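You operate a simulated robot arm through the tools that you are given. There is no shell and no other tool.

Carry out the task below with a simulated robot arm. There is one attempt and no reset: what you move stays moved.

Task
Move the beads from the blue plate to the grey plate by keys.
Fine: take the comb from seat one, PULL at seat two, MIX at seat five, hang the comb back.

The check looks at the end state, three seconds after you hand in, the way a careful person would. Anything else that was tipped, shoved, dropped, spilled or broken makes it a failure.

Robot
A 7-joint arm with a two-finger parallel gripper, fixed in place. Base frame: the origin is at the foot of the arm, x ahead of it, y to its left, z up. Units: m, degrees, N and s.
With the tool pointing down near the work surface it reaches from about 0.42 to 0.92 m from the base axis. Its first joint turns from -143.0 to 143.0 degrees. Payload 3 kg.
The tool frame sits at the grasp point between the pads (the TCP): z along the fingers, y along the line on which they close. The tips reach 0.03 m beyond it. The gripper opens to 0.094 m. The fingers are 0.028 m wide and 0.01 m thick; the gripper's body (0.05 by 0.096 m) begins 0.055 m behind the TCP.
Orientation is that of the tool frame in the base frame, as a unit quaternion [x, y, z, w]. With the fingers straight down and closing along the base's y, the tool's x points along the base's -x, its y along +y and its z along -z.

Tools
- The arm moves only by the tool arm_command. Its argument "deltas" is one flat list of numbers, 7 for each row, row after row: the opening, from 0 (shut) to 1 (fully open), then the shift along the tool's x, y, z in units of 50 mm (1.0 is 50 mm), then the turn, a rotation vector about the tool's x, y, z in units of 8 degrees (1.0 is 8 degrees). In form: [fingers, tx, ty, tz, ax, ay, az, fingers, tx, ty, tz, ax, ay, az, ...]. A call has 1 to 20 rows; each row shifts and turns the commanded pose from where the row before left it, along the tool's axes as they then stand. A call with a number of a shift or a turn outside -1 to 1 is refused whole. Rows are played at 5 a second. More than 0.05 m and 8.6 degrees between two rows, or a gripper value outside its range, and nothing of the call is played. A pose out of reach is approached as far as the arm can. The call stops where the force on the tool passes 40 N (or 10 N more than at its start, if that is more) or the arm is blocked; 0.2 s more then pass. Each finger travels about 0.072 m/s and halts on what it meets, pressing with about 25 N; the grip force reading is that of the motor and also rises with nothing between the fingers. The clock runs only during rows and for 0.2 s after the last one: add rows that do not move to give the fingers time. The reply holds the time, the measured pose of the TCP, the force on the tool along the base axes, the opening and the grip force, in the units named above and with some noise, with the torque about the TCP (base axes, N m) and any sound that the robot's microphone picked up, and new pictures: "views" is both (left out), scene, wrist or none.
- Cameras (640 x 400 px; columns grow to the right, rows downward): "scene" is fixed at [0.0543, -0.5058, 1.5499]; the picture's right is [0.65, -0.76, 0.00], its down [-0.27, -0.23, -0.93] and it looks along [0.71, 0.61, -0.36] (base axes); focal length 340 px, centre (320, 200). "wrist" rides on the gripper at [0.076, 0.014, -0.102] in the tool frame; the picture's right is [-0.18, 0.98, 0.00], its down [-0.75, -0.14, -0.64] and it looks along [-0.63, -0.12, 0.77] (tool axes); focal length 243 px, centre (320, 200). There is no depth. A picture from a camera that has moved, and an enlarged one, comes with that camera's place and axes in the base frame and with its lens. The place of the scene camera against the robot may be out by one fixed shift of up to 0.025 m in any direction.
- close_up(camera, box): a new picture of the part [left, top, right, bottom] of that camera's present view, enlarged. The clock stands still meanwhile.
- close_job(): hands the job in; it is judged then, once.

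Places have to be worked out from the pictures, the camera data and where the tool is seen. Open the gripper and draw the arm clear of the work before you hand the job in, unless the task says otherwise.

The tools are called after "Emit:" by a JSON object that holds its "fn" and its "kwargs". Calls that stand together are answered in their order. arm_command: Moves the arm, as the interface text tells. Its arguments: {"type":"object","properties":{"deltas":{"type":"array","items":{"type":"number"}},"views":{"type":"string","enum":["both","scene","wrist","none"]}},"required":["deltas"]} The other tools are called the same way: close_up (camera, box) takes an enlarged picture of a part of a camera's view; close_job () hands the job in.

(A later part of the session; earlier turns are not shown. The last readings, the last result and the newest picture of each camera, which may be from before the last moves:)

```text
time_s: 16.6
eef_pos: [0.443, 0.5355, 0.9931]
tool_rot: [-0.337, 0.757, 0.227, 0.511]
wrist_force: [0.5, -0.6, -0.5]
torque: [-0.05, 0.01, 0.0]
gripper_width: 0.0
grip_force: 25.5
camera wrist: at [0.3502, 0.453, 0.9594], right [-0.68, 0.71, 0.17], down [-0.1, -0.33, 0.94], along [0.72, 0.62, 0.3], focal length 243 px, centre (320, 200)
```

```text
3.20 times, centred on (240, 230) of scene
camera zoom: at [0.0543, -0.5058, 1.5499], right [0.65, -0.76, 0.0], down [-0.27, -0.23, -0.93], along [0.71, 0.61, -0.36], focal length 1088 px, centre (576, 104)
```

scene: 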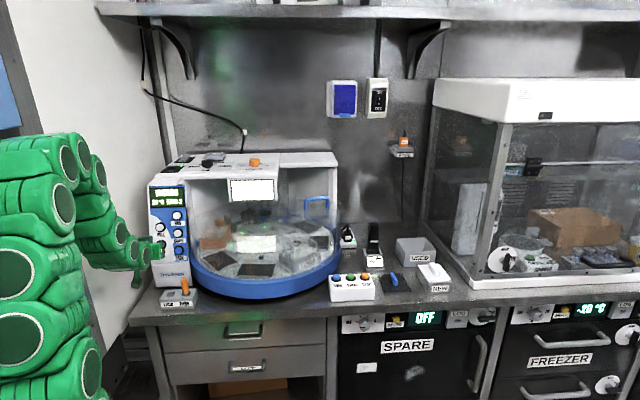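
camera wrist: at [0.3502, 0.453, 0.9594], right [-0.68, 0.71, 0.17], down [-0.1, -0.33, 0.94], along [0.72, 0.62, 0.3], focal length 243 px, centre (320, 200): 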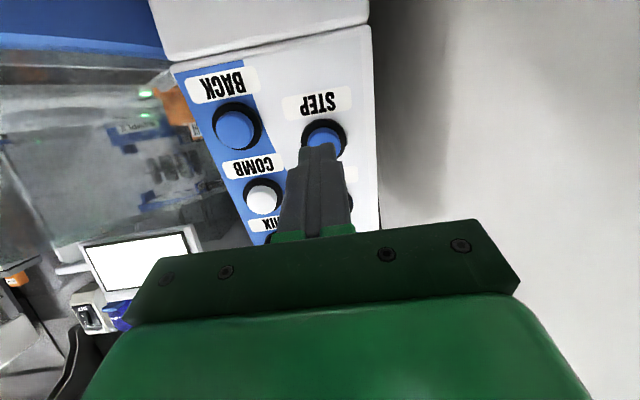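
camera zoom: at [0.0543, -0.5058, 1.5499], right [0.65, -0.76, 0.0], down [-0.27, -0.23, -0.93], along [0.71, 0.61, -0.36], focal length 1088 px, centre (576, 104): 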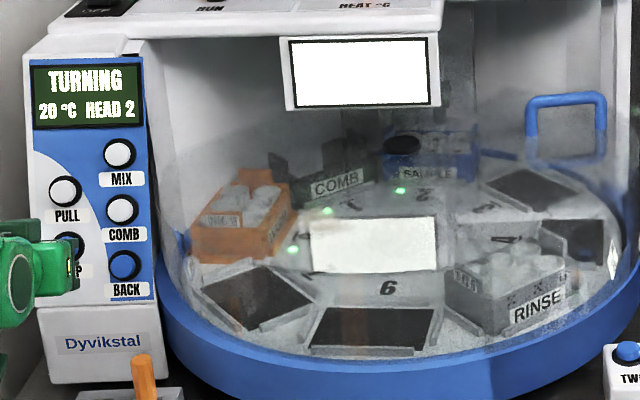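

TURNING to HEAD 2: the blue SAMPLE rack is now under the head. While it finishes, I move the tips up in front of PULL, about 3 cm off.

Emit:
{"fn": "arm_command", "kwargs": {"deltas": [0, 0, 0, -0.2, 0, 0, 0, 0, -0.6, 0, 0, 0, 0, 0, 0, -0.59, 0, 0, 0, 0, 0, 0, 0, 0, 0, 0, 0, 0, 0, 0, 0, 0, 0, 0, 0], "views": "both"}}

Emit:
{"fn": "close_up", "kwargs": {"camera": "scene", "box": [140, 170, 340, 290]}}

Emit:
{"fn": "close_up", "kwargs": {"camera": "wrist", "box": [220, 60, 480, 220]}}

```text
time_s: 17.8
eef_pos: [0.4531, 0.5461, 1.0522]
tool_rot: [-0.338, 0.757, 0.228, 0.511]
wrist_force: [1.2, -0.3, 0.3]
torque: [-0.02, 0.01, -0.01]
gripper_width: 0.0001
grip_force: 25.7
camera wrist: at [0.3591, 0.4627, 1.0189], right [-0.68, 0.71, 0.17], down [-0.1, -0.33, 0.94], along [0.72, 0.62, 0.3], focal length 243 px, centre (320, 200)
```

scene: 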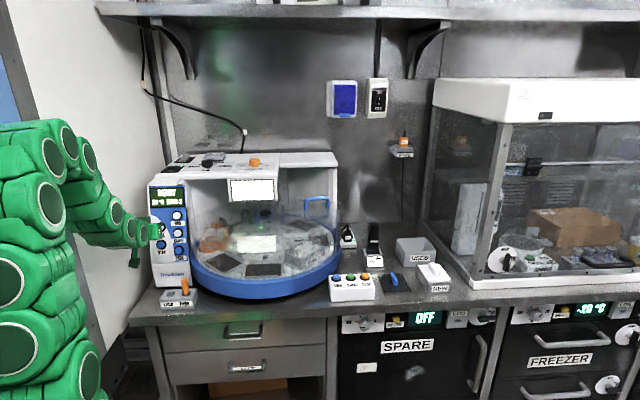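
wrist: 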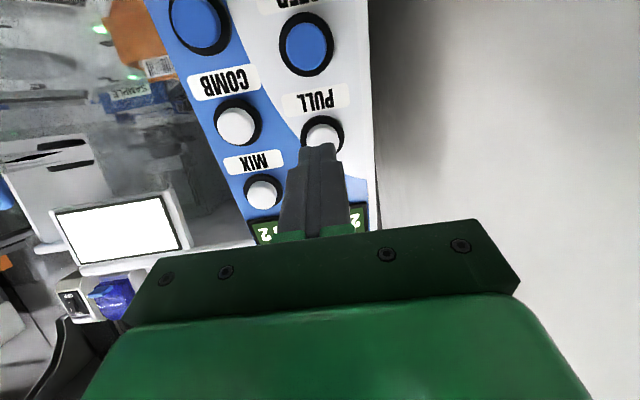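

```text
3.20 times, centred on (240, 230) of scene
camera zoom: at [0.0543, -0.5058, 1.5499], right [0.65, -0.76, 0.0], down [-0.27, -0.23, -0.93], along [0.71, 0.61, -0.36], focal length 1088 px, centre (576, 104)
```

zoom: 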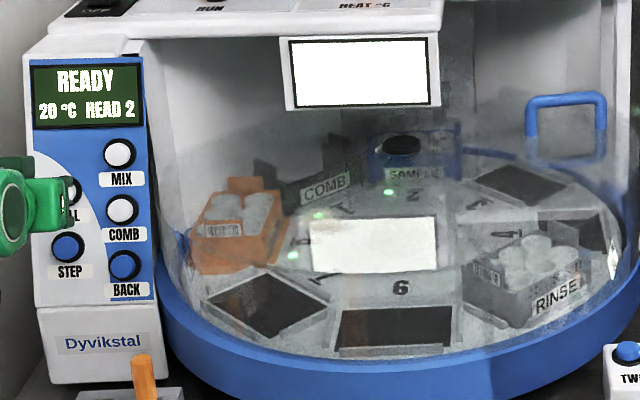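

```text
2.46 times, centred on (350, 140) of wrist
camera zoom: at [0.3591, 0.4627, 1.0189], right [-0.68, 0.71, 0.17], down [-0.1, -0.33, 0.94], along [0.72, 0.62, 0.3], focal length 597 px, centre (246, 348)
```

zoom: 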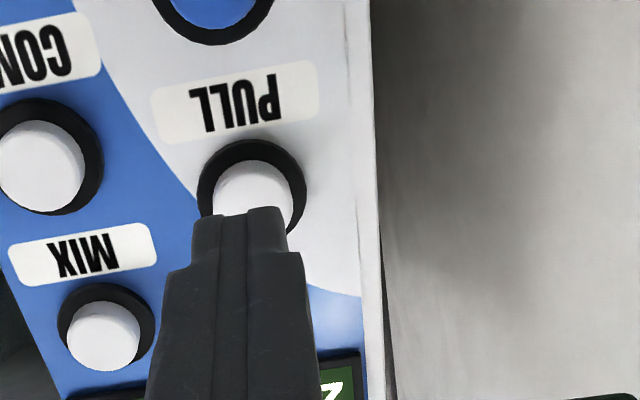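

READY at HEAD 2 with the blue SAMPLE rack under the head. I press PULL, about 3 cm ahead.

Emit:
{"fn": "arm_command", "kwargs": {"deltas": [0, -0.015, 0.024, 0.2, 0, 0, 0, 0, 0, 0, 0.2, 0, 0, 0, 0, 0, 0, 0.1, 0, 0, 0, 0, 0, 0, 0.06, 0, 0, 0, 0, 0, 0, 0.06, 0, 0, 0, 0, 0, 0, 0, 0, 0, 0], "views": "both"}}

Emit:
{"fn": "close_up", "kwargs": {"camera": "scene", "box": [140, 170, 340, 290]}}

```text
time_s: 19.2
eef_pos: [0.4705, 0.5688, 1.0429]
tool_rot: [-0.337, 0.757, 0.228, 0.511]
wrist_force: [-0.8, -1.6, 3.4]
torque: [0.05, -0.05, 0.02]
gripper_width: 0.0001
grip_force: 25.2
heard: click
camera wrist: at [0.378, 0.4863, 1.009], right [-0.68, 0.71, 0.17], down [-0.1, -0.33, 0.94], along [0.72, 0.62, 0.3], focal length 243 px, centre (320, 200)
```

scene: 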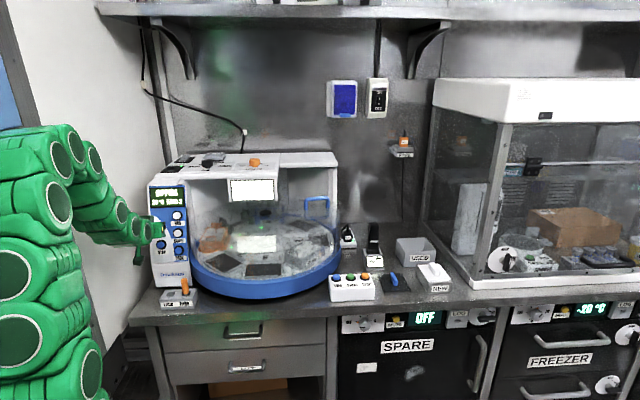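
wrist: 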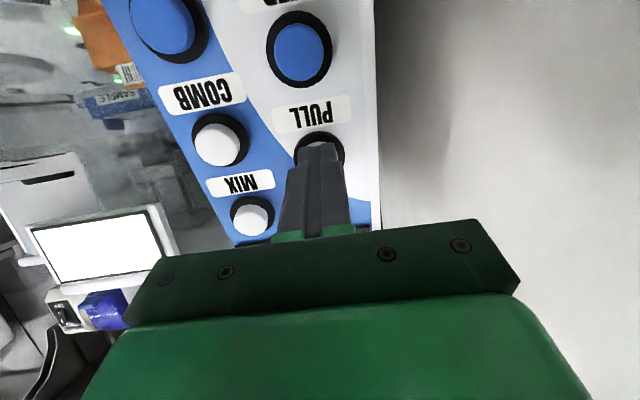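

```text
3.20 times, centred on (240, 230) of scene
camera zoom: at [0.0543, -0.5058, 1.5499], right [0.65, -0.76, 0.0], down [-0.27, -0.23, -0.93], along [0.71, 0.61, -0.36], focal length 1088 px, centre (576, 104)
```

zoom: 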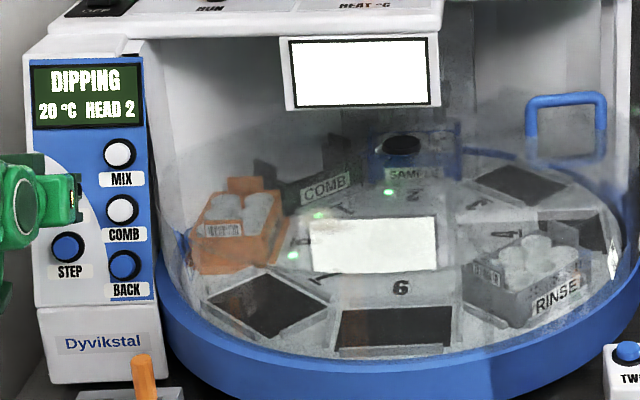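

Click, and DIPPING at HEAD 2 — PULL is running. I retract, move in front of STEP, and wait for it to finish.

Emit:
{"fn": "arm_command", "kwargs": {"deltas": [0, 0, 0, -0.3, 0, 0, 0, 0, 0, 0, -0.3, 0, 0, 0, 0, 0.62, 0, 0, 0, 0, 0, 0, 0.62, 0, 0, 0, 0, 0, 0, 0, 0, 0, 0, 0, 0, 0, 0, 0, 0, 0, 0, 0, 0, 0, 0, 0, 0, 0, 0, 0, 0, 0, 0, 0, 0, 0], "views": "both"}}

Emit:
{"fn": "close_up", "kwargs": {"camera": "scene", "box": [140, 170, 340, 290]}}

Emit:
{"fn": "close_up", "kwargs": {"camera": "wrist", "box": [220, 60, 480, 220]}}

```text
time_s: 21.0
eef_pos: [0.4365, 0.5325, 0.9964]
tool_rot: [-0.337, 0.757, 0.227, 0.511]
wrist_force: [0.7, 0.2, 0.0]
torque: [-0.05, 0.0, -0.03]
gripper_width: 0.0
grip_force: 24.5
camera wrist: at [0.3435, 0.45, 0.9617], right [-0.68, 0.71, 0.17], down [-0.1, -0.33, 0.94], along [0.72, 0.62, 0.3], focal length 243 px, centre (320, 200)
```

scene: 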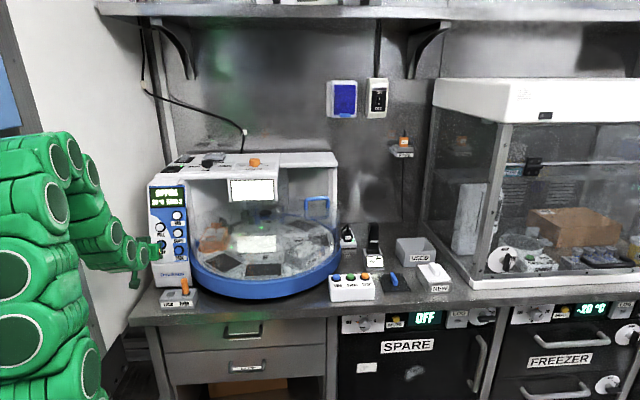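
wrist: 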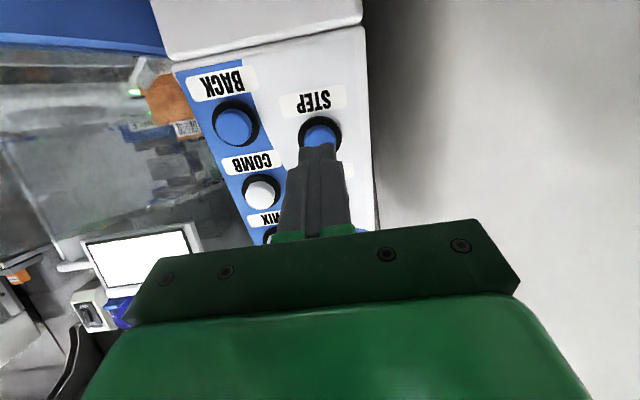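

```text
3.20 times, centred on (240, 230) of scene
camera zoom: at [0.0543, -0.5058, 1.5499], right [0.65, -0.76, 0.0], down [-0.27, -0.23, -0.93], along [0.71, 0.61, -0.36], focal length 1088 px, centre (576, 104)
```

zoom: 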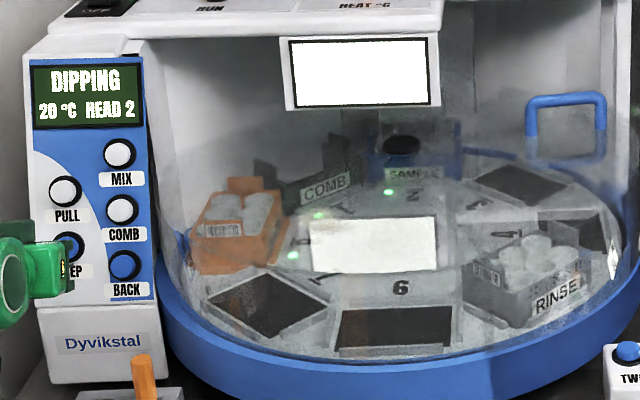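

```text
2.46 times, centred on (350, 140) of wrist
camera zoom: at [0.3435, 0.45, 0.9617], right [-0.68, 0.71, 0.17], down [-0.1, -0.33, 0.94], along [0.72, 0.62, 0.3], focal length 597 px, centre (246, 348)
```

zoom: 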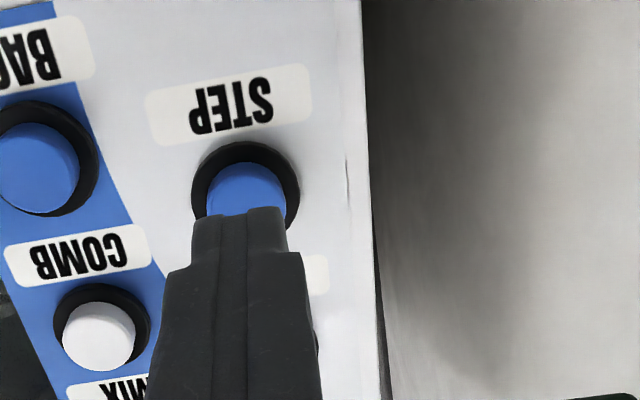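

Still dipping in the sample; the tips are nicely centred on STEP. I wait with no motion.

Emit:
{"fn": "arm_command", "kwargs": {"deltas": [0, 0, 0, 0, 0, 0, 0, 0, 0, 0, 0, 0, 0, 0, 0, 0, 0, 0, 0, 0, 0, 0, 0, 0, 0, 0, 0, 0, 0, 0, 0, 0, 0, 0, 0, 0, 0, 0, 0, 0, 0, 0, 0, 0, 0, 0, 0, 0, 0], "views": "none"}}

Emit:
{"fn": "close_up", "kwargs": {"camera": "scene", "box": [140, 170, 340, 290]}}

```text
time_s: 22.6
eef_pos: [0.4355, 0.5321, 0.9956]
tool_rot: [-0.337, 0.758, 0.227, 0.511]
wrist_force: [0.2, 0.3, 0.4]
torque: [0.0, -0.01, 0.0]
gripper_width: 0.0
grip_force: 24.8
```

```text
3.20 times, centred on (240, 230) of scene
camera zoom: at [0.0543, -0.5058, 1.5499], right [0.65, -0.76, 0.0], down [-0.27, -0.23, -0.93], along [0.71, 0.61, -0.36], focal length 1088 px, centre (576, 104)
```

zoom: 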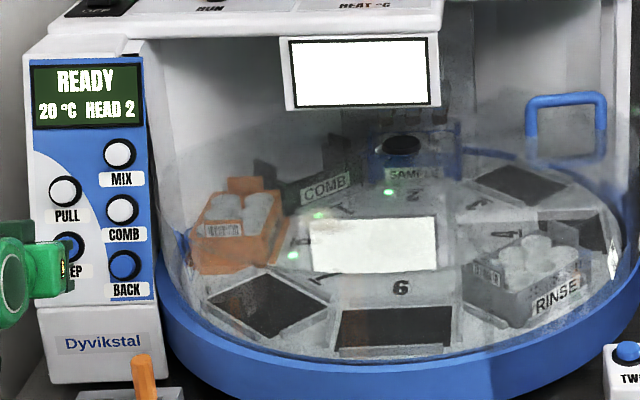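

READY at HEAD 2. I take a closer look at the comb above the sample rack for signs of beads.

Emit:
{"fn": "close_up", "kwargs": {"camera": "scene", "box": [225, 175, 315, 235]}}

Emit:
{"fn": "close_up", "kwargs": {"camera": "wrist", "box": [60, 70, 240, 230]}}

```text
6.67 times, centred on (270, 205) of scene
camera zoom: at [0.0543, -0.5058, 1.5499], right [0.65, -0.76, 0.0], down [-0.27, -0.23, -0.93], along [0.71, 0.61, -0.36], focal length 2267 px, centre (653, 167)
```

zoom: 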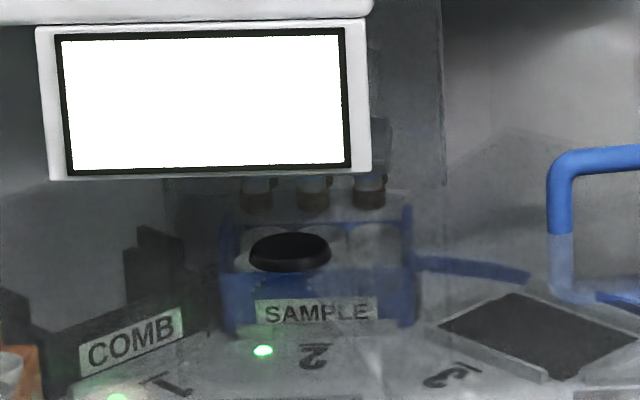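

```text
2.50 times, centred on (150, 150) of wrist
camera zoom: at [0.3435, 0.45, 0.9617], right [-0.68, 0.71, 0.17], down [-0.1, -0.33, 0.94], along [0.72, 0.62, 0.3], focal length 606 px, centre (745, 325)
```

zoom: 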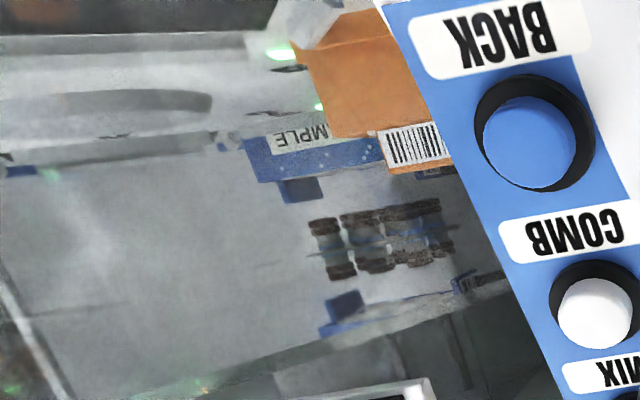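

The sleeves now carry brown beads at their tips, so PULL worked. I press STEP once and retract in one motion, then wait for the turn to HEAD 3.

Emit:
{"fn": "arm_command", "kwargs": {"deltas": [0, 0, 0, 0.25, 0, 0, 0, 0, 0, 0, 0.25, 0, 0, 0, 0, 0, 0, 0.08, 0, 0, 0, 0, 0, 0, 0.06, 0, 0, 0, 0, 0, 0, 0.05, 0, 0, 0, 0, 0, 0, 0, 0, 0, 0, 0, 0, 0, -0.34, 0, 0, 0, 0, 0, 0, -0.35, 0, 0, 0, 0, 0, 0, 0, 0, 0, 0, 0, 0, 0, 0, 0, 0, 0, 0, 0, 0, 0, 0, 0, 0, 0, 0, 0, 0, 0, 0, 0, 0, 0, 0, 0, 0, 0, 0, 0, 0, 0, 0, 0, 0, 0, 0, 0, 0, 0, 0, 0, 0], "views": "none"}}

Emit:
{"fn": "close_up", "kwargs": {"camera": "scene", "box": [140, 170, 340, 290]}}

```text
time_s: 25.8
eef_pos: [0.4363, 0.5321, 0.9957]
tool_rot: [-0.337, 0.757, 0.227, 0.511]
wrist_force: [0.0, -0.1, -0.4]
torque: [0.01, -0.02, 0.0]
gripper_width: 0.0001
grip_force: 24.9
heard: click
```

```text
3.20 times, centred on (240, 230) of scene
camera zoom: at [0.0543, -0.5058, 1.5499], right [0.65, -0.76, 0.0], down [-0.27, -0.23, -0.93], along [0.71, 0.61, -0.36], focal length 1088 px, centre (576, 104)
```

zoom: 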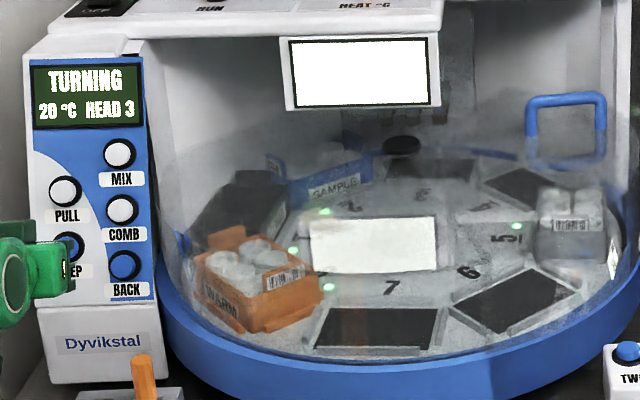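

One click and the head is turning to 3. I wait a little for READY.

Emit:
{"fn": "arm_command", "kwargs": {"deltas": [0, 0, 0, 0, 0, 0, 0, 0, 0, 0, 0, 0, 0, 0, 0, 0, 0, 0, 0, 0, 0, 0, 0, 0, 0, 0, 0, 0], "views": "none"}}

Emit:
{"fn": "close_up", "kwargs": {"camera": "scene", "box": [140, 170, 340, 290]}}

```text
time_s: 26.8
eef_pos: [0.4365, 0.5319, 0.9947]
tool_rot: [-0.337, 0.757, 0.228, 0.511]
wrist_force: [-0.5, 0.7, 0.5]
torque: [-0.02, 0.02, -0.01]
gripper_width: 0.0
grip_force: 25.3
```

```text
3.20 times, centred on (240, 230) of scene
camera zoom: at [0.0543, -0.5058, 1.5499], right [0.65, -0.76, 0.0], down [-0.27, -0.23, -0.93], along [0.71, 0.61, -0.36], focal length 1088 px, centre (576, 104)
```

zoom: 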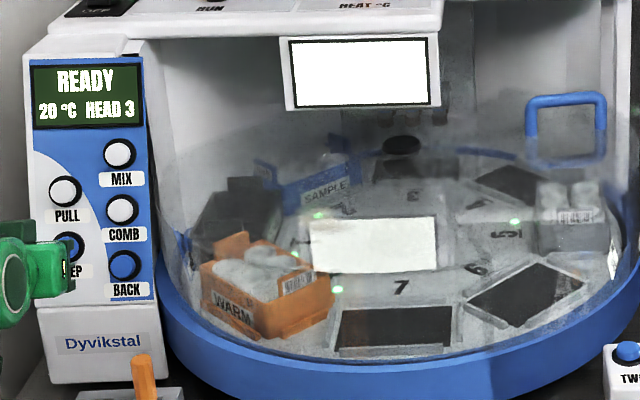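

READY at HEAD 3. I press STEP again the same way, then wait longer for HEAD 4.

Emit:
{"fn": "arm_command", "kwargs": {"deltas": [0, 0, 0, 0.25, 0, 0, 0, 0, 0, 0, 0.25, 0, 0, 0, 0, 0, 0, 0.08, 0, 0, 0, 0, 0, 0, 0.06, 0, 0, 0, 0, 0, 0, 0.05, 0, 0, 0, 0, 0, 0, 0, 0, 0, 0, 0, 0, 0, -0.34, 0, 0, 0, 0, 0, 0, -0.35, 0, 0, 0, 0, 0, 0, 0, 0, 0, 0, 0, 0, 0, 0, 0, 0, 0, 0, 0, 0, 0, 0, 0, 0, 0, 0, 0, 0, 0, 0, 0, 0, 0, 0, 0, 0, 0, 0, 0, 0, 0, 0, 0, 0, 0, 0, 0, 0, 0, 0, 0, 0, 0, 0, 0, 0, 0, 0, 0, 0, 0, 0, 0, 0, 0, 0, 0, 0, 0, 0, 0, 0, 0, 0, 0, 0, 0, 0, 0, 0], "views": "none"}}

Emit:
{"fn": "close_up", "kwargs": {"camera": "scene", "box": [140, 170, 340, 290]}}

```text
time_s: 30.8
eef_pos: [0.4375, 0.5295, 0.998]
tool_rot: [-0.337, 0.758, 0.227, 0.51]
wrist_force: [-0.3, -0.4, 0.2]
torque: [0.0, -0.01, -0.03]
gripper_width: 0.0
grip_force: 24.8
heard: click
```

```text
3.20 times, centred on (240, 230) of scene
camera zoom: at [0.0543, -0.5058, 1.5499], right [0.65, -0.76, 0.0], down [-0.27, -0.23, -0.93], along [0.71, 0.61, -0.36], focal length 1088 px, centre (576, 104)
```

zoom: 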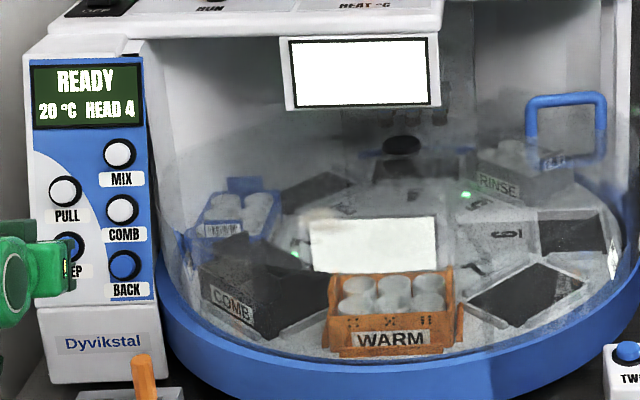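

READY at HEAD 4, with the grey RINSE rack next. One more STEP brings seat 5 under the head.

Emit:
{"fn": "arm_command", "kwargs": {"deltas": [0, 0, 0, 0.25, 0, 0, 0, 0, 0, 0, 0.25, 0, 0, 0, 0, 0, 0, 0.08, 0, 0, 0, 0, 0, 0, 0.06, 0, 0, 0, 0, 0, 0, 0.05, 0, 0, 0, 0, 0, 0, 0, 0, 0, 0, 0, 0, 0, -0.34, 0, 0, 0, 0, 0, 0, -0.35, 0, 0, 0, 0, 0, 0, 0, 0, 0, 0, 0, 0, 0, 0, 0, 0, 0, 0, 0, 0, 0, 0, 0, 0, 0, 0, 0, 0, 0, 0, 0, 0, 0, 0, 0, 0, 0, 0, 0, 0, 0, 0, 0, 0, 0, 0, 0, 0, 0, 0, 0, 0, 0, 0, 0, 0, 0, 0, 0, 0, 0, 0, 0, 0, 0, 0, 0, 0, 0, 0, 0, 0, 0, 0, 0, 0, 0, 0, 0, 0], "views": "both"}}

Emit:
{"fn": "close_up", "kwargs": {"camera": "scene", "box": [140, 170, 340, 290]}}

```text
time_s: 34.8
eef_pos: [0.4377, 0.5297, 0.9953]
tool_rot: [-0.337, 0.757, 0.228, 0.511]
wrist_force: [0.5, 1.1, 0.0]
torque: [0.01, 0.02, 0.02]
gripper_width: 0.0
grip_force: 25.0
heard: click
camera wrist: at [0.3436, 0.4481, 0.962], right [-0.68, 0.71, 0.17], down [-0.1, -0.33, 0.94], along [0.72, 0.62, 0.3], focal length 243 px, centre (320, 200)
```

scene: 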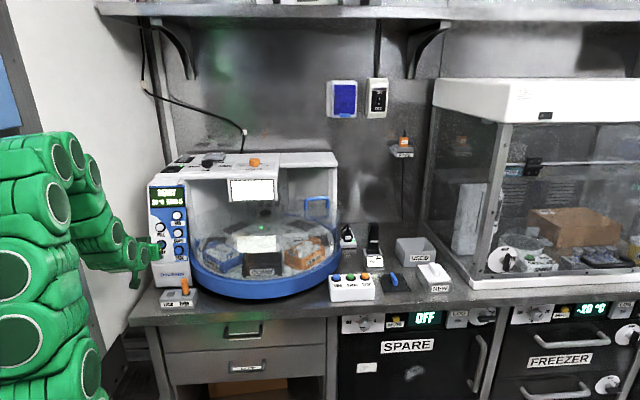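
wrist: 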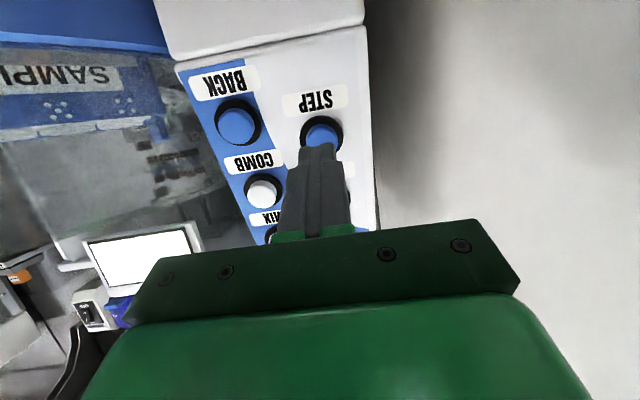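

```text
3.20 times, centred on (240, 230) of scene
camera zoom: at [0.0543, -0.5058, 1.5499], right [0.65, -0.76, 0.0], down [-0.27, -0.23, -0.93], along [0.71, 0.61, -0.36], focal length 1088 px, centre (576, 104)
```

zoom: 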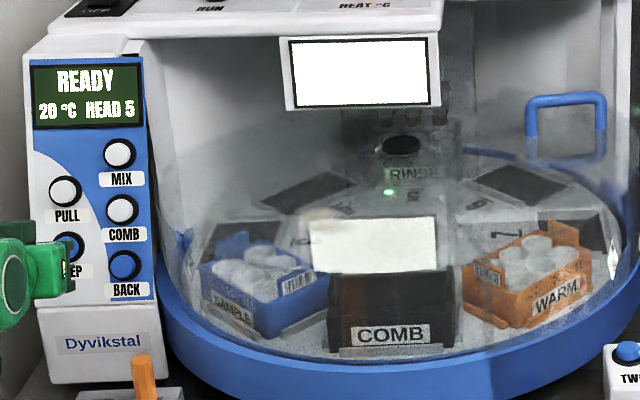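

READY at HEAD 5 with the grey RINSE rack under the head. I back off and move across to in front of MIX, keeping about 4 cm clear of the panel.

Emit:
{"fn": "arm_command", "kwargs": {"deltas": [0, 0, 0, -0.2, 0, 0, 0, 0, -0.62, -0.38, 0, 0, 0, 0, 0, -0.62, -0.38, 0, 0, 0, 0, 0, -0.62, -0.38, 0, 0, 0, 0, 0, 0, 0, 0, 0, 0, 0], "views": "both"}}

Emit:
{"fn": "close_up", "kwargs": {"camera": "wrist", "box": [220, 60, 480, 220]}}

```text
time_s: 36.0
eef_pos: [0.4953, 0.511, 1.0849]
tool_rot: [-0.338, 0.757, 0.227, 0.511]
wrist_force: [0.5, -0.1, 0.8]
torque: [0.0, 0.01, 0.02]
gripper_width: 0.0
grip_force: 24.6
camera wrist: at [0.402, 0.4282, 1.0514], right [-0.68, 0.71, 0.17], down [-0.1, -0.33, 0.94], along [0.72, 0.62, 0.3], focal length 243 px, centre (320, 200)
```

scene: 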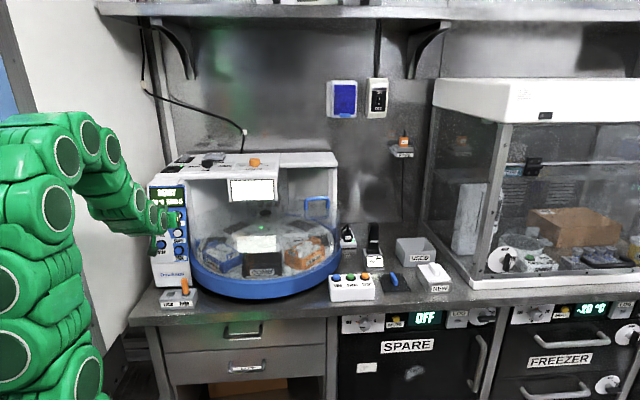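
wrist: 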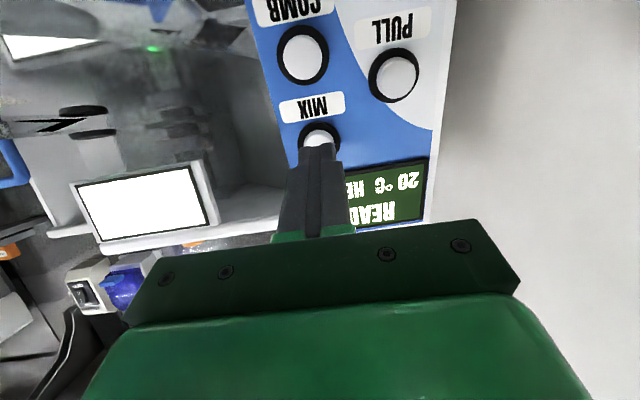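

```text
2.46 times, centred on (350, 140) of wrist
camera zoom: at [0.402, 0.4282, 1.0514], right [-0.68, 0.71, 0.17], down [-0.1, -0.33, 0.94], along [0.72, 0.62, 0.3], focal length 597 px, centre (246, 348)
```

zoom: 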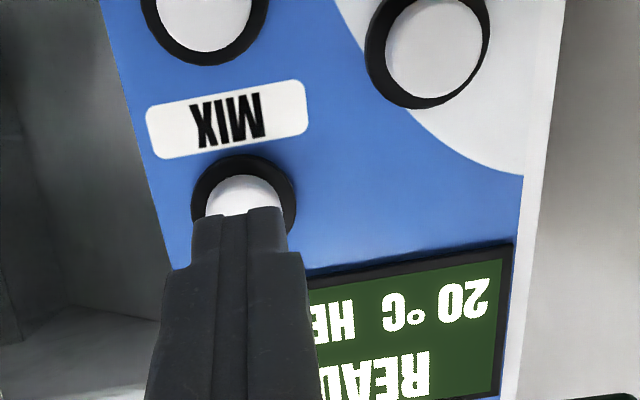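

Tips are in front of MIX. I shift up 5 mm for centring and press MIX slowly.

Emit:
{"fn": "arm_command", "kwargs": {"deltas": [0, -0.1, -0.03, 0.25, 0, 0, 0, 0, 0, 0, 0.28, 0, 0, 0, 0, 0, 0, 0.08, 0, 0, 0, 0, 0, 0, 0.06, 0, 0, 0, 0, 0, 0, 0.06, 0, 0, 0, 0, 0, 0, 0, 0, 0, 0], "views": "both"}}

Emit:
{"fn": "close_up", "kwargs": {"camera": "scene", "box": [140, 170, 340, 290]}}

```text
time_s: 37.4
eef_pos: [0.5206, 0.5368, 1.0773]
tool_rot: [-0.337, 0.758, 0.227, 0.511]
wrist_force: [-1.0, -3.7, 1.8]
torque: [0.03, 0.0, -0.04]
gripper_width: 0.0
grip_force: 25.2
heard: click
camera wrist: at [0.4281, 0.4543, 1.0431], right [-0.68, 0.71, 0.17], down [-0.1, -0.33, 0.94], along [0.72, 0.62, 0.3], focal length 243 px, centre (320, 200)
```

scene: 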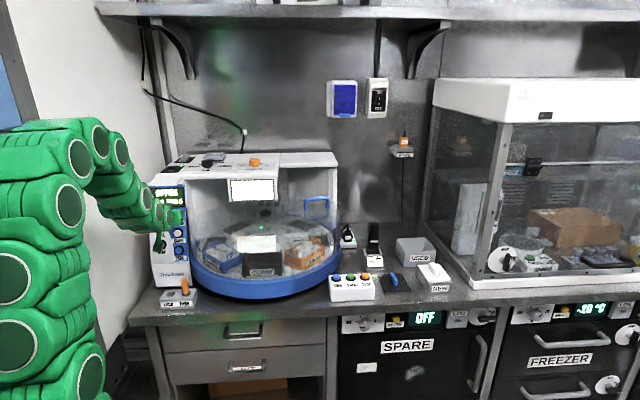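
wrist: 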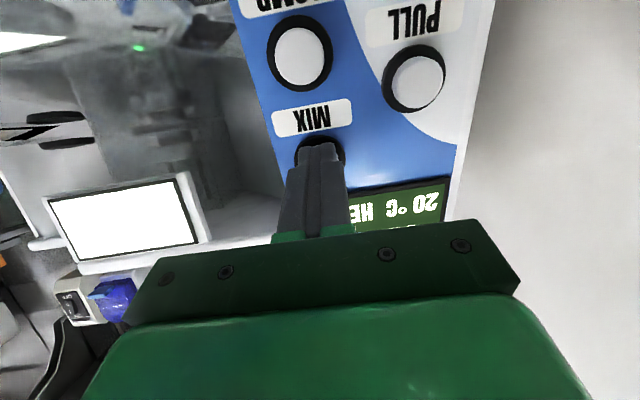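

```text
3.20 times, centred on (240, 230) of scene
camera zoom: at [0.0543, -0.5058, 1.5499], right [0.65, -0.76, 0.0], down [-0.27, -0.23, -0.93], along [0.71, 0.61, -0.36], focal length 1088 px, centre (576, 104)
```

zoom: 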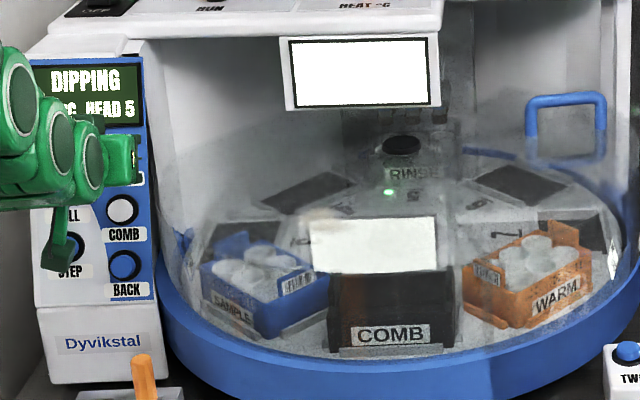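

Click and DIPPING at HEAD 5 — MIX is running. I retract and move back in front of STEP while it mixes.

Emit:
{"fn": "arm_command", "kwargs": {"deltas": [0, 0, 0, -0.4, 0, 0, 0, 0, 0, 0, -0.4, 0, 0, 0, 0, 0.655, 0.394, 0, 0, 0, 0, 0, 0.655, 0.394, 0, 0, 0, 0, 0, 0.655, 0.394, 0, 0, 0, 0, 0, 0, 0, 0.3, 0, 0, 0, 0, 0, 0, 0, 0, 0, 0, 0, 0, 0, 0, 0, 0, 0, 0, 0, 0, 0, 0, 0, 0, 0, 0, 0, 0, 0, 0, 0], "views": "both"}}

Emit:
{"fn": "close_up", "kwargs": {"camera": "scene", "box": [140, 170, 340, 290]}}

Emit:
{"fn": "close_up", "kwargs": {"camera": "wrist", "box": [220, 60, 480, 220]}}

```text
time_s: 39.6
eef_pos: [0.438, 0.5309, 0.9948]
tool_rot: [-0.338, 0.757, 0.228, 0.51]
wrist_force: [0.4, -0.3, -0.5]
torque: [0.03, -0.01, -0.01]
gripper_width: 0.0002
grip_force: 25.0
camera wrist: at [0.3447, 0.4483, 0.9618], right [-0.68, 0.71, 0.17], down [-0.1, -0.33, 0.94], along [0.72, 0.62, 0.3], focal length 243 px, centre (320, 200)
```

scene: 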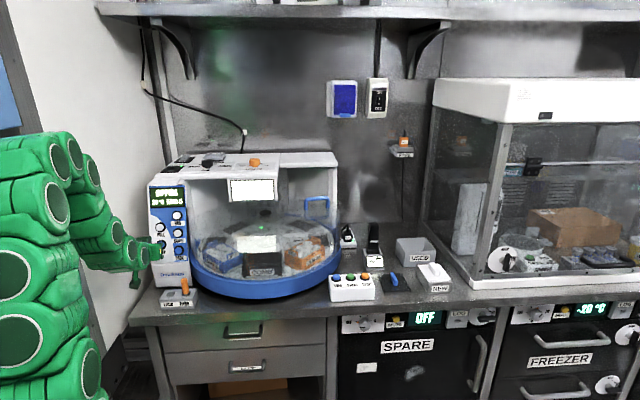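
wrist: 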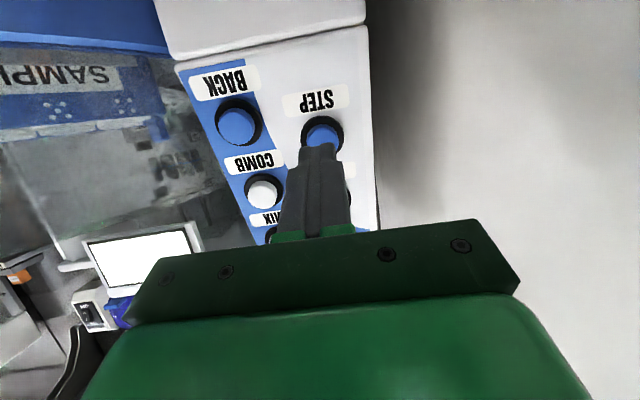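

```text
3.20 times, centred on (240, 230) of scene
camera zoom: at [0.0543, -0.5058, 1.5499], right [0.65, -0.76, 0.0], down [-0.27, -0.23, -0.93], along [0.71, 0.61, -0.36], focal length 1088 px, centre (576, 104)
```

zoom: 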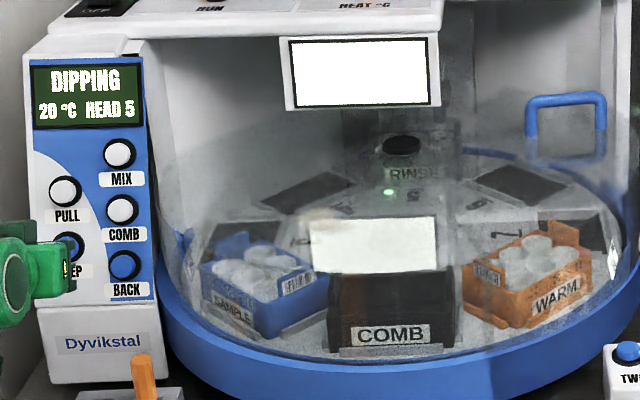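

```text
2.46 times, centred on (350, 140) of wrist
camera zoom: at [0.3447, 0.4483, 0.9618], right [-0.68, 0.71, 0.17], down [-0.1, -0.33, 0.94], along [0.72, 0.62, 0.3], focal length 597 px, centre (246, 348)
```

zoom: 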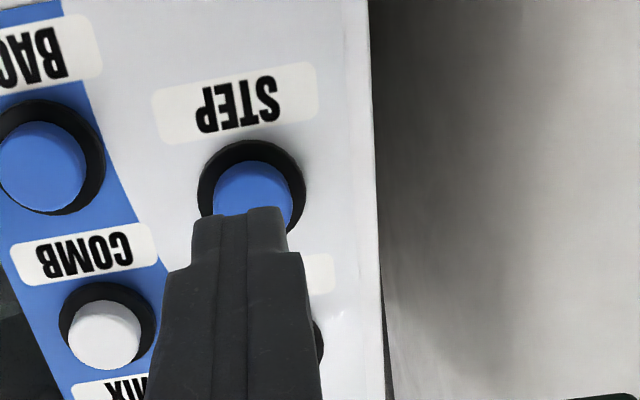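

Still dipping in the rinse rack; the tips are lined up with STEP again. I hold still and wait.

Emit:
{"fn": "arm_command", "kwargs": {"deltas": [0, 0, 0, 0, 0, 0, 0, 0, 0, 0, 0, 0, 0, 0, 0, 0, 0, 0, 0, 0, 0, 0, 0, 0, 0, 0, 0, 0, 0, 0, 0, 0, 0, 0, 0, 0, 0, 0, 0, 0, 0, 0, 0, 0, 0, 0, 0, 0, 0, 0, 0, 0, 0, 0, 0, 0], "views": "none"}}

Emit:
{"fn": "close_up", "kwargs": {"camera": "scene", "box": [140, 170, 340, 290]}}

Emit:
{"fn": "close_up", "kwargs": {"camera": "wrist", "box": [60, 70, 240, 230]}}

Emit:
{"fn": "close_up", "kwargs": {"camera": "scene", "box": [225, 175, 315, 235]}}

```text
time_s: 41.4
eef_pos: [0.437, 0.5309, 0.9952]
tool_rot: [-0.337, 0.757, 0.227, 0.511]
wrist_force: [0.4, -0.6, 0.0]
torque: [0.05, 0.01, 0.02]
gripper_width: 0.0
grip_force: 25.4
```

```text
3.20 times, centred on (240, 230) of scene
camera zoom: at [0.0543, -0.5058, 1.5499], right [0.65, -0.76, 0.0], down [-0.27, -0.23, -0.93], along [0.71, 0.61, -0.36], focal length 1088 px, centre (576, 104)
```

zoom: 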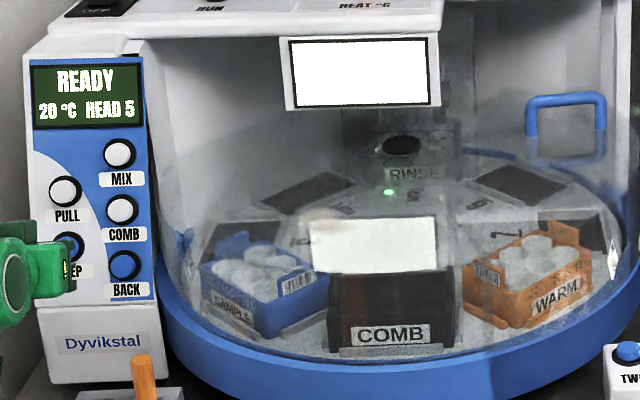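

```text
2.50 times, centred on (150, 150) of wrist
camera zoom: at [0.3446, 0.4483, 0.9617], right [-0.68, 0.71, 0.17], down [-0.1, -0.33, 0.94], along [0.72, 0.62, 0.3], focal length 606 px, centre (745, 325)
```

zoom: 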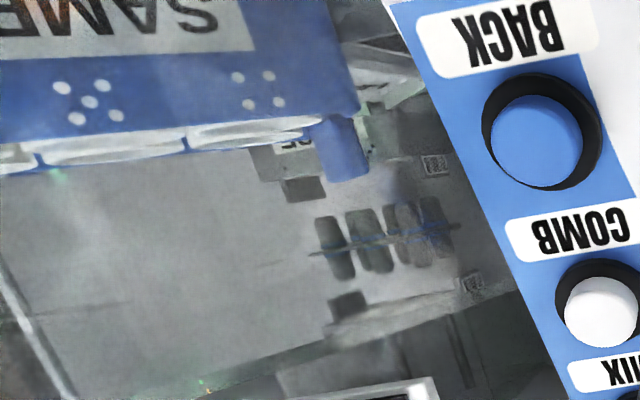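

```text
6.67 times, centred on (270, 205) of scene
camera zoom: at [0.0543, -0.5058, 1.5499], right [0.65, -0.76, 0.0], down [-0.27, -0.23, -0.93], along [0.71, 0.61, -0.36], focal length 2267 px, centre (653, 167)
```

zoom: 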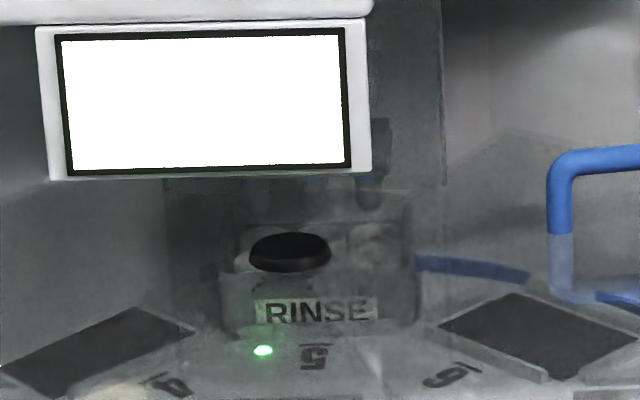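

The sleeves are clean again, so the beads are released in the grey rack. READY at HEAD 5; I now step on around the carousel to seat 1 (6, 7, 8, 1), one press at a time.

Emit:
{"fn": "arm_command", "kwargs": {"deltas": [0, 0, 0, 0.25, 0, 0, 0, 0, 0, 0, 0.25, 0, 0, 0, 0, 0, 0, 0.08, 0, 0, 0, 0, 0, 0, 0.06, 0, 0, 0, 0, 0, 0, 0.05, 0, 0, 0, 0, 0, 0, 0, 0, 0, 0, 0, 0, 0, -0.34, 0, 0, 0, 0, 0, 0, -0.35, 0, 0, 0, 0, 0, 0, 0, 0, 0, 0, 0, 0, 0, 0, 0, 0, 0, 0, 0, 0, 0, 0, 0, 0, 0, 0, 0, 0, 0, 0, 0, 0, 0, 0, 0, 0, 0, 0, 0, 0, 0, 0, 0, 0, 0, 0, 0, 0, 0, 0, 0, 0, 0, 0, 0, 0, 0, 0, 0, 0, 0, 0, 0, 0, 0, 0, 0, 0, 0, 0, 0, 0, 0, 0, 0, 0, 0, 0, 0, 0], "views": "none"}}

Emit:
{"fn": "close_up", "kwargs": {"camera": "scene", "box": [140, 170, 340, 290]}}

```text
time_s: 45.4
eef_pos: [0.4382, 0.5312, 0.994]
tool_rot: [-0.337, 0.757, 0.227, 0.511]
wrist_force: [1.2, 0.7, -0.1]
torque: [0.02, -0.01, 0.0]
gripper_width: 0.0
grip_force: 25.5
heard: click
```

```text
3.20 times, centred on (240, 230) of scene
camera zoom: at [0.0543, -0.5058, 1.5499], right [0.65, -0.76, 0.0], down [-0.27, -0.23, -0.93], along [0.71, 0.61, -0.36], focal length 1088 px, centre (576, 104)
```

zoom: 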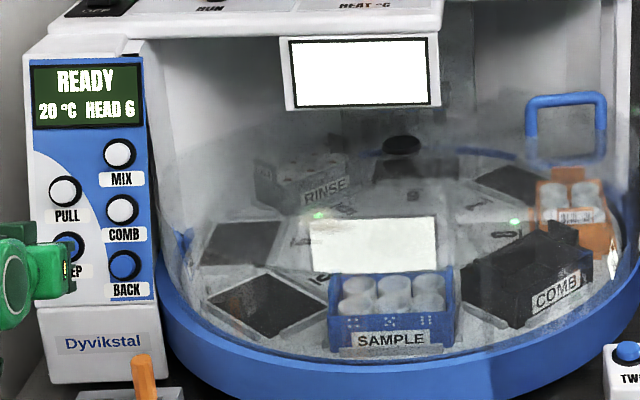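

HEAD 6, READY; brown beads are visible in the grey RINSE wells. I press STEP again for HEAD 7.

Emit:
{"fn": "arm_command", "kwargs": {"deltas": [0, 0, 0, 0.25, 0, 0, 0, 0, 0, 0, 0.25, 0, 0, 0, 0, 0, 0, 0.08, 0, 0, 0, 0, 0, 0, 0.06, 0, 0, 0, 0, 0, 0, 0.05, 0, 0, 0, 0, 0, 0, 0, 0, 0, 0, 0, 0, 0, -0.34, 0, 0, 0, 0, 0, 0, -0.35, 0, 0, 0, 0, 0, 0, 0, 0, 0, 0, 0, 0, 0, 0, 0, 0, 0, 0, 0, 0, 0, 0, 0, 0, 0, 0, 0, 0, 0, 0, 0, 0, 0, 0, 0, 0, 0, 0, 0, 0, 0, 0, 0, 0, 0, 0, 0, 0, 0, 0, 0, 0, 0, 0, 0, 0, 0, 0, 0, 0, 0, 0, 0, 0, 0, 0, 0, 0, 0, 0, 0, 0, 0, 0, 0, 0, 0, 0, 0, 0], "views": "none"}}

Emit:
{"fn": "close_up", "kwargs": {"camera": "scene", "box": [140, 170, 340, 290]}}

```text
time_s: 49.4
eef_pos: [0.4382, 0.5303, 0.9943]
tool_rot: [-0.337, 0.758, 0.227, 0.511]
wrist_force: [0.1, 0.1, -0.7]
torque: [0.03, 0.01, -0.02]
gripper_width: 0.0
grip_force: 24.7
heard: click
```

```text
3.20 times, centred on (240, 230) of scene
camera zoom: at [0.0543, -0.5058, 1.5499], right [0.65, -0.76, 0.0], down [-0.27, -0.23, -0.93], along [0.71, 0.61, -0.36], focal length 1088 px, centre (576, 104)
```

zoom: 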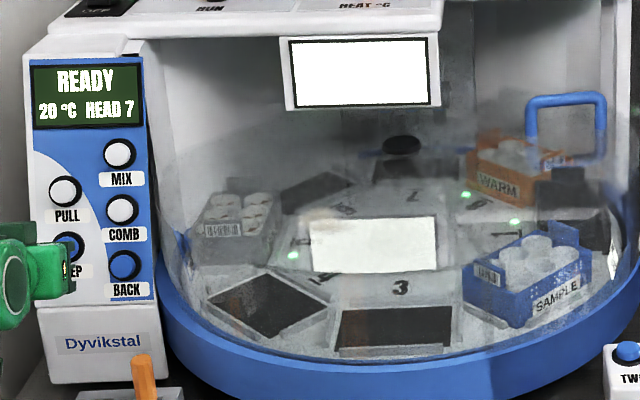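

HEAD 7, READY. STEP again for HEAD 8.

Emit:
{"fn": "arm_command", "kwargs": {"deltas": [0, 0, 0, 0.25, 0, 0, 0, 0, 0, 0, 0.25, 0, 0, 0, 0, 0, 0, 0.08, 0, 0, 0, 0, 0, 0, 0.06, 0, 0, 0, 0, 0, 0, 0.05, 0, 0, 0, 0, 0, 0, 0, 0, 0, 0, 0, 0, 0, -0.34, 0, 0, 0, 0, 0, 0, -0.35, 0, 0, 0, 0, 0, 0, 0, 0, 0, 0, 0, 0, 0, 0, 0, 0, 0, 0, 0, 0, 0, 0, 0, 0, 0, 0, 0, 0, 0, 0, 0, 0, 0, 0, 0, 0, 0, 0, 0, 0, 0, 0, 0, 0, 0, 0, 0, 0, 0, 0, 0, 0, 0, 0, 0, 0, 0, 0, 0, 0, 0, 0, 0, 0, 0, 0, 0, 0, 0, 0, 0, 0, 0, 0, 0, 0, 0, 0, 0, 0], "views": "none"}}

Emit:
{"fn": "close_up", "kwargs": {"camera": "scene", "box": [140, 170, 340, 290]}}

```text
time_s: 53.4
eef_pos: [0.4375, 0.5325, 0.9946]
tool_rot: [-0.338, 0.757, 0.229, 0.51]
wrist_force: [0.4, 0.3, 0.4]
torque: [0.0, -0.02, -0.02]
gripper_width: 0.0
grip_force: 25.2
heard: click
```

```text
3.20 times, centred on (240, 230) of scene
camera zoom: at [0.0543, -0.5058, 1.5499], right [0.65, -0.76, 0.0], down [-0.27, -0.23, -0.93], along [0.71, 0.61, -0.36], focal length 1088 px, centre (576, 104)
```

zoom: 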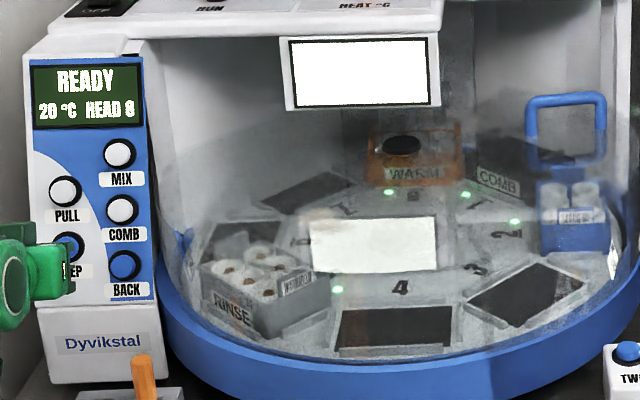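

HEAD 8, READY, with brown beads clearly in the RINSE wells. One last STEP to bring seat 1 under the head.

Emit:
{"fn": "arm_command", "kwargs": {"deltas": [0, 0, 0, 0.25, 0, 0, 0, 0, 0, 0, 0.25, 0, 0, 0, 0, 0, 0, 0.08, 0, 0, 0, 0, 0, 0, 0.06, 0, 0, 0, 0, 0, 0, 0.05, 0, 0, 0, 0, 0, 0, 0, 0, 0, 0, 0, 0, 0, -0.34, 0, 0, 0, 0, 0, 0, -0.35, 0, 0, 0, 0, 0, 0, 0, 0, 0, 0, 0, 0, 0, 0, 0, 0, 0, 0, 0, 0, 0, 0, 0, 0, 0, 0, 0, 0, 0, 0, 0, 0, 0, 0, 0, 0, 0, 0, 0, 0, 0, 0, 0, 0, 0, 0, 0, 0, 0, 0, 0, 0, 0, 0, 0, 0, 0, 0, 0, 0, 0, 0, 0, 0, 0, 0, 0, 0, 0, 0, 0, 0, 0, 0, 0, 0, 0, 0, 0, 0], "views": "none"}}

Emit:
{"fn": "close_up", "kwargs": {"camera": "scene", "box": [140, 170, 340, 290]}}

```text
time_s: 57.4
eef_pos: [0.438, 0.5306, 0.9948]
tool_rot: [-0.337, 0.757, 0.228, 0.511]
wrist_force: [-0.6, 0.2, -0.1]
torque: [0.0, 0.02, 0.01]
gripper_width: 0.0
grip_force: 25.4
heard: click
```

```text
3.20 times, centred on (240, 230) of scene
camera zoom: at [0.0543, -0.5058, 1.5499], right [0.65, -0.76, 0.0], down [-0.27, -0.23, -0.93], along [0.71, 0.61, -0.36], focal length 1088 px, centre (576, 104)
```

zoom: 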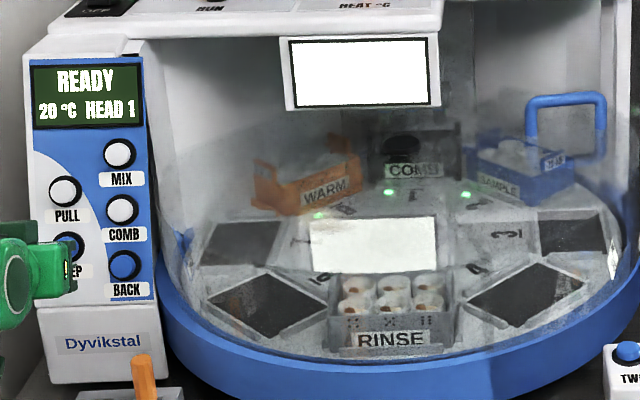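

HEAD 1, READY, comb rack under the head and the beads in the grey plate. I back off and move in front of COMB to hang the comb back.

Emit:
{"fn": "arm_command", "kwargs": {"deltas": [0, 0, 0, -0.2, 0, 0, 0, 0, -0.353, -0.567, 0, 0, 0, 0, 0, -0.353, -0.567, 0, 0, 0, 0, 0, 0, 0, 0, 0, 0, 0, 0, 0, 0, 0, 0, 0, 0], "views": "both"}}

Emit:
{"fn": "close_up", "kwargs": {"camera": "wrist", "box": [220, 60, 480, 220]}}

```text
time_s: 58.6
eef_pos: [0.4826, 0.4968, 1.0309]
tool_rot: [-0.337, 0.757, 0.228, 0.511]
wrist_force: [-0.8, -0.2, -0.1]
torque: [-0.01, -0.01, 0.01]
gripper_width: 0.0
grip_force: 24.7
camera wrist: at [0.3882, 0.4137, 0.997], right [-0.68, 0.71, 0.17], down [-0.1, -0.33, 0.94], along [0.72, 0.62, 0.3], focal length 243 px, centre (320, 200)
```

scene: 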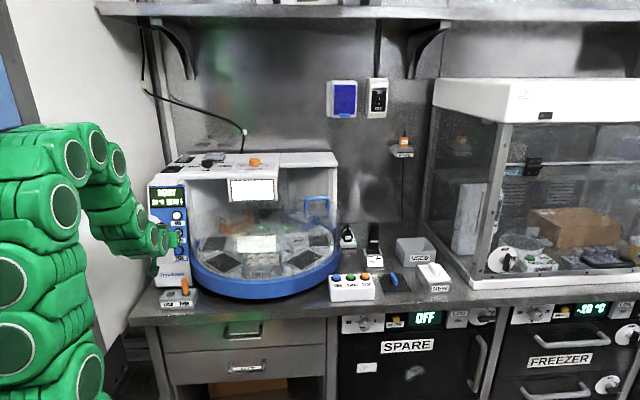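
wrist: 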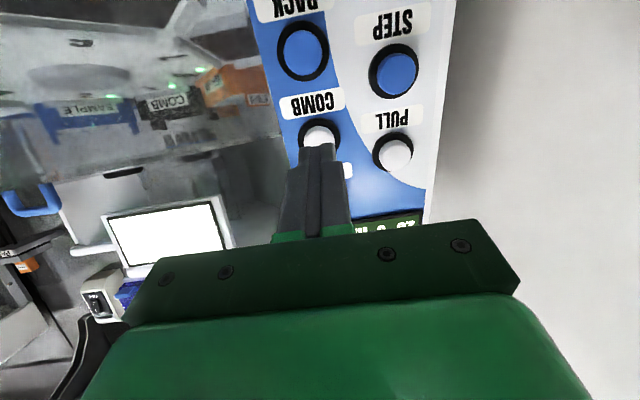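

```text
2.46 times, centred on (350, 140) of wrist
camera zoom: at [0.3882, 0.4137, 0.997], right [-0.68, 0.71, 0.17], down [-0.1, -0.33, 0.94], along [0.72, 0.62, 0.3], focal length 597 px, centre (246, 348)
```

zoom: 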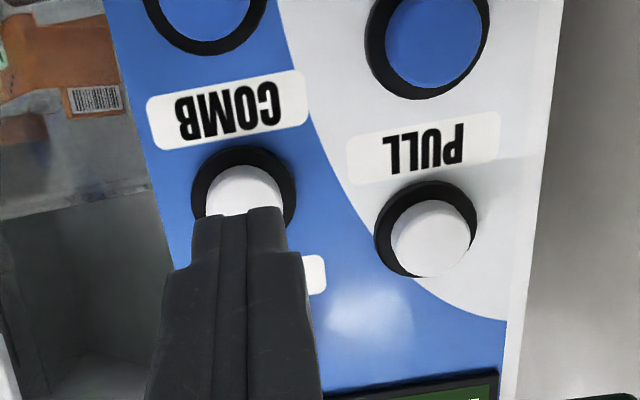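

Aligned with COMB, about 4 cm away. I press it once.

Emit:
{"fn": "arm_command", "kwargs": {"deltas": [0, 0, 0.02, 0.3, 0, 0, 0, 0, 0, 0, 0.28, 0, 0, 0, 0, 0, 0, 0.08, 0, 0, 0, 0, 0, 0, 0.06, 0, 0, 0, 0, 0, 0, 0.06, 0, 0, 0, 0, 0, 0, 0, 0, 0, 0], "views": "wrist"}}

Emit:
{"fn": "close_up", "kwargs": {"camera": "scene", "box": [140, 170, 340, 290]}}

```text
time_s: 60.0
eef_pos: [0.5059, 0.5245, 1.0159]
tool_rot: [-0.337, 0.757, 0.228, 0.511]
wrist_force: [-2.5, -2.6, 0.9]
torque: [0.06, -0.03, -0.06]
gripper_width: 0.0
grip_force: 24.8
heard: click
camera wrist: at [0.4119, 0.4415, 0.9822], right [-0.68, 0.71, 0.17], down [-0.1, -0.33, 0.94], along [0.72, 0.62, 0.3], focal length 243 px, centre (320, 200)
```

wrist: 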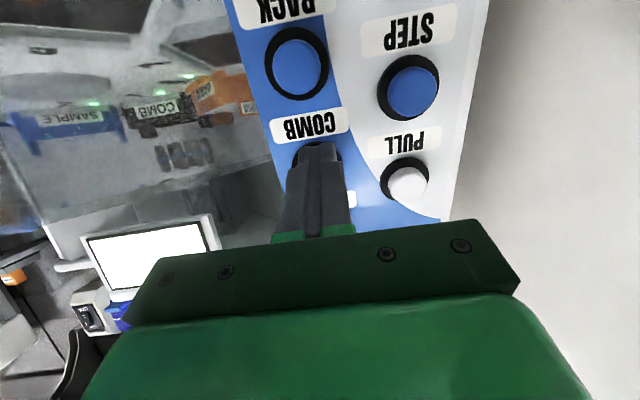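

```text
3.20 times, centred on (240, 230) of scene
camera zoom: at [0.0543, -0.5058, 1.5499], right [0.65, -0.76, 0.0], down [-0.27, -0.23, -0.93], along [0.71, 0.61, -0.36], focal length 1088 px, centre (576, 104)
```

zoom: 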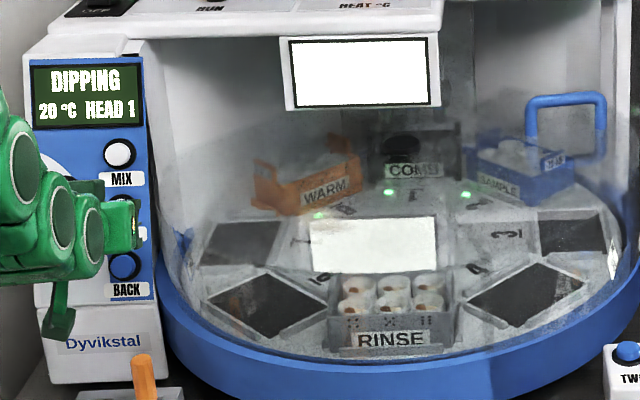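

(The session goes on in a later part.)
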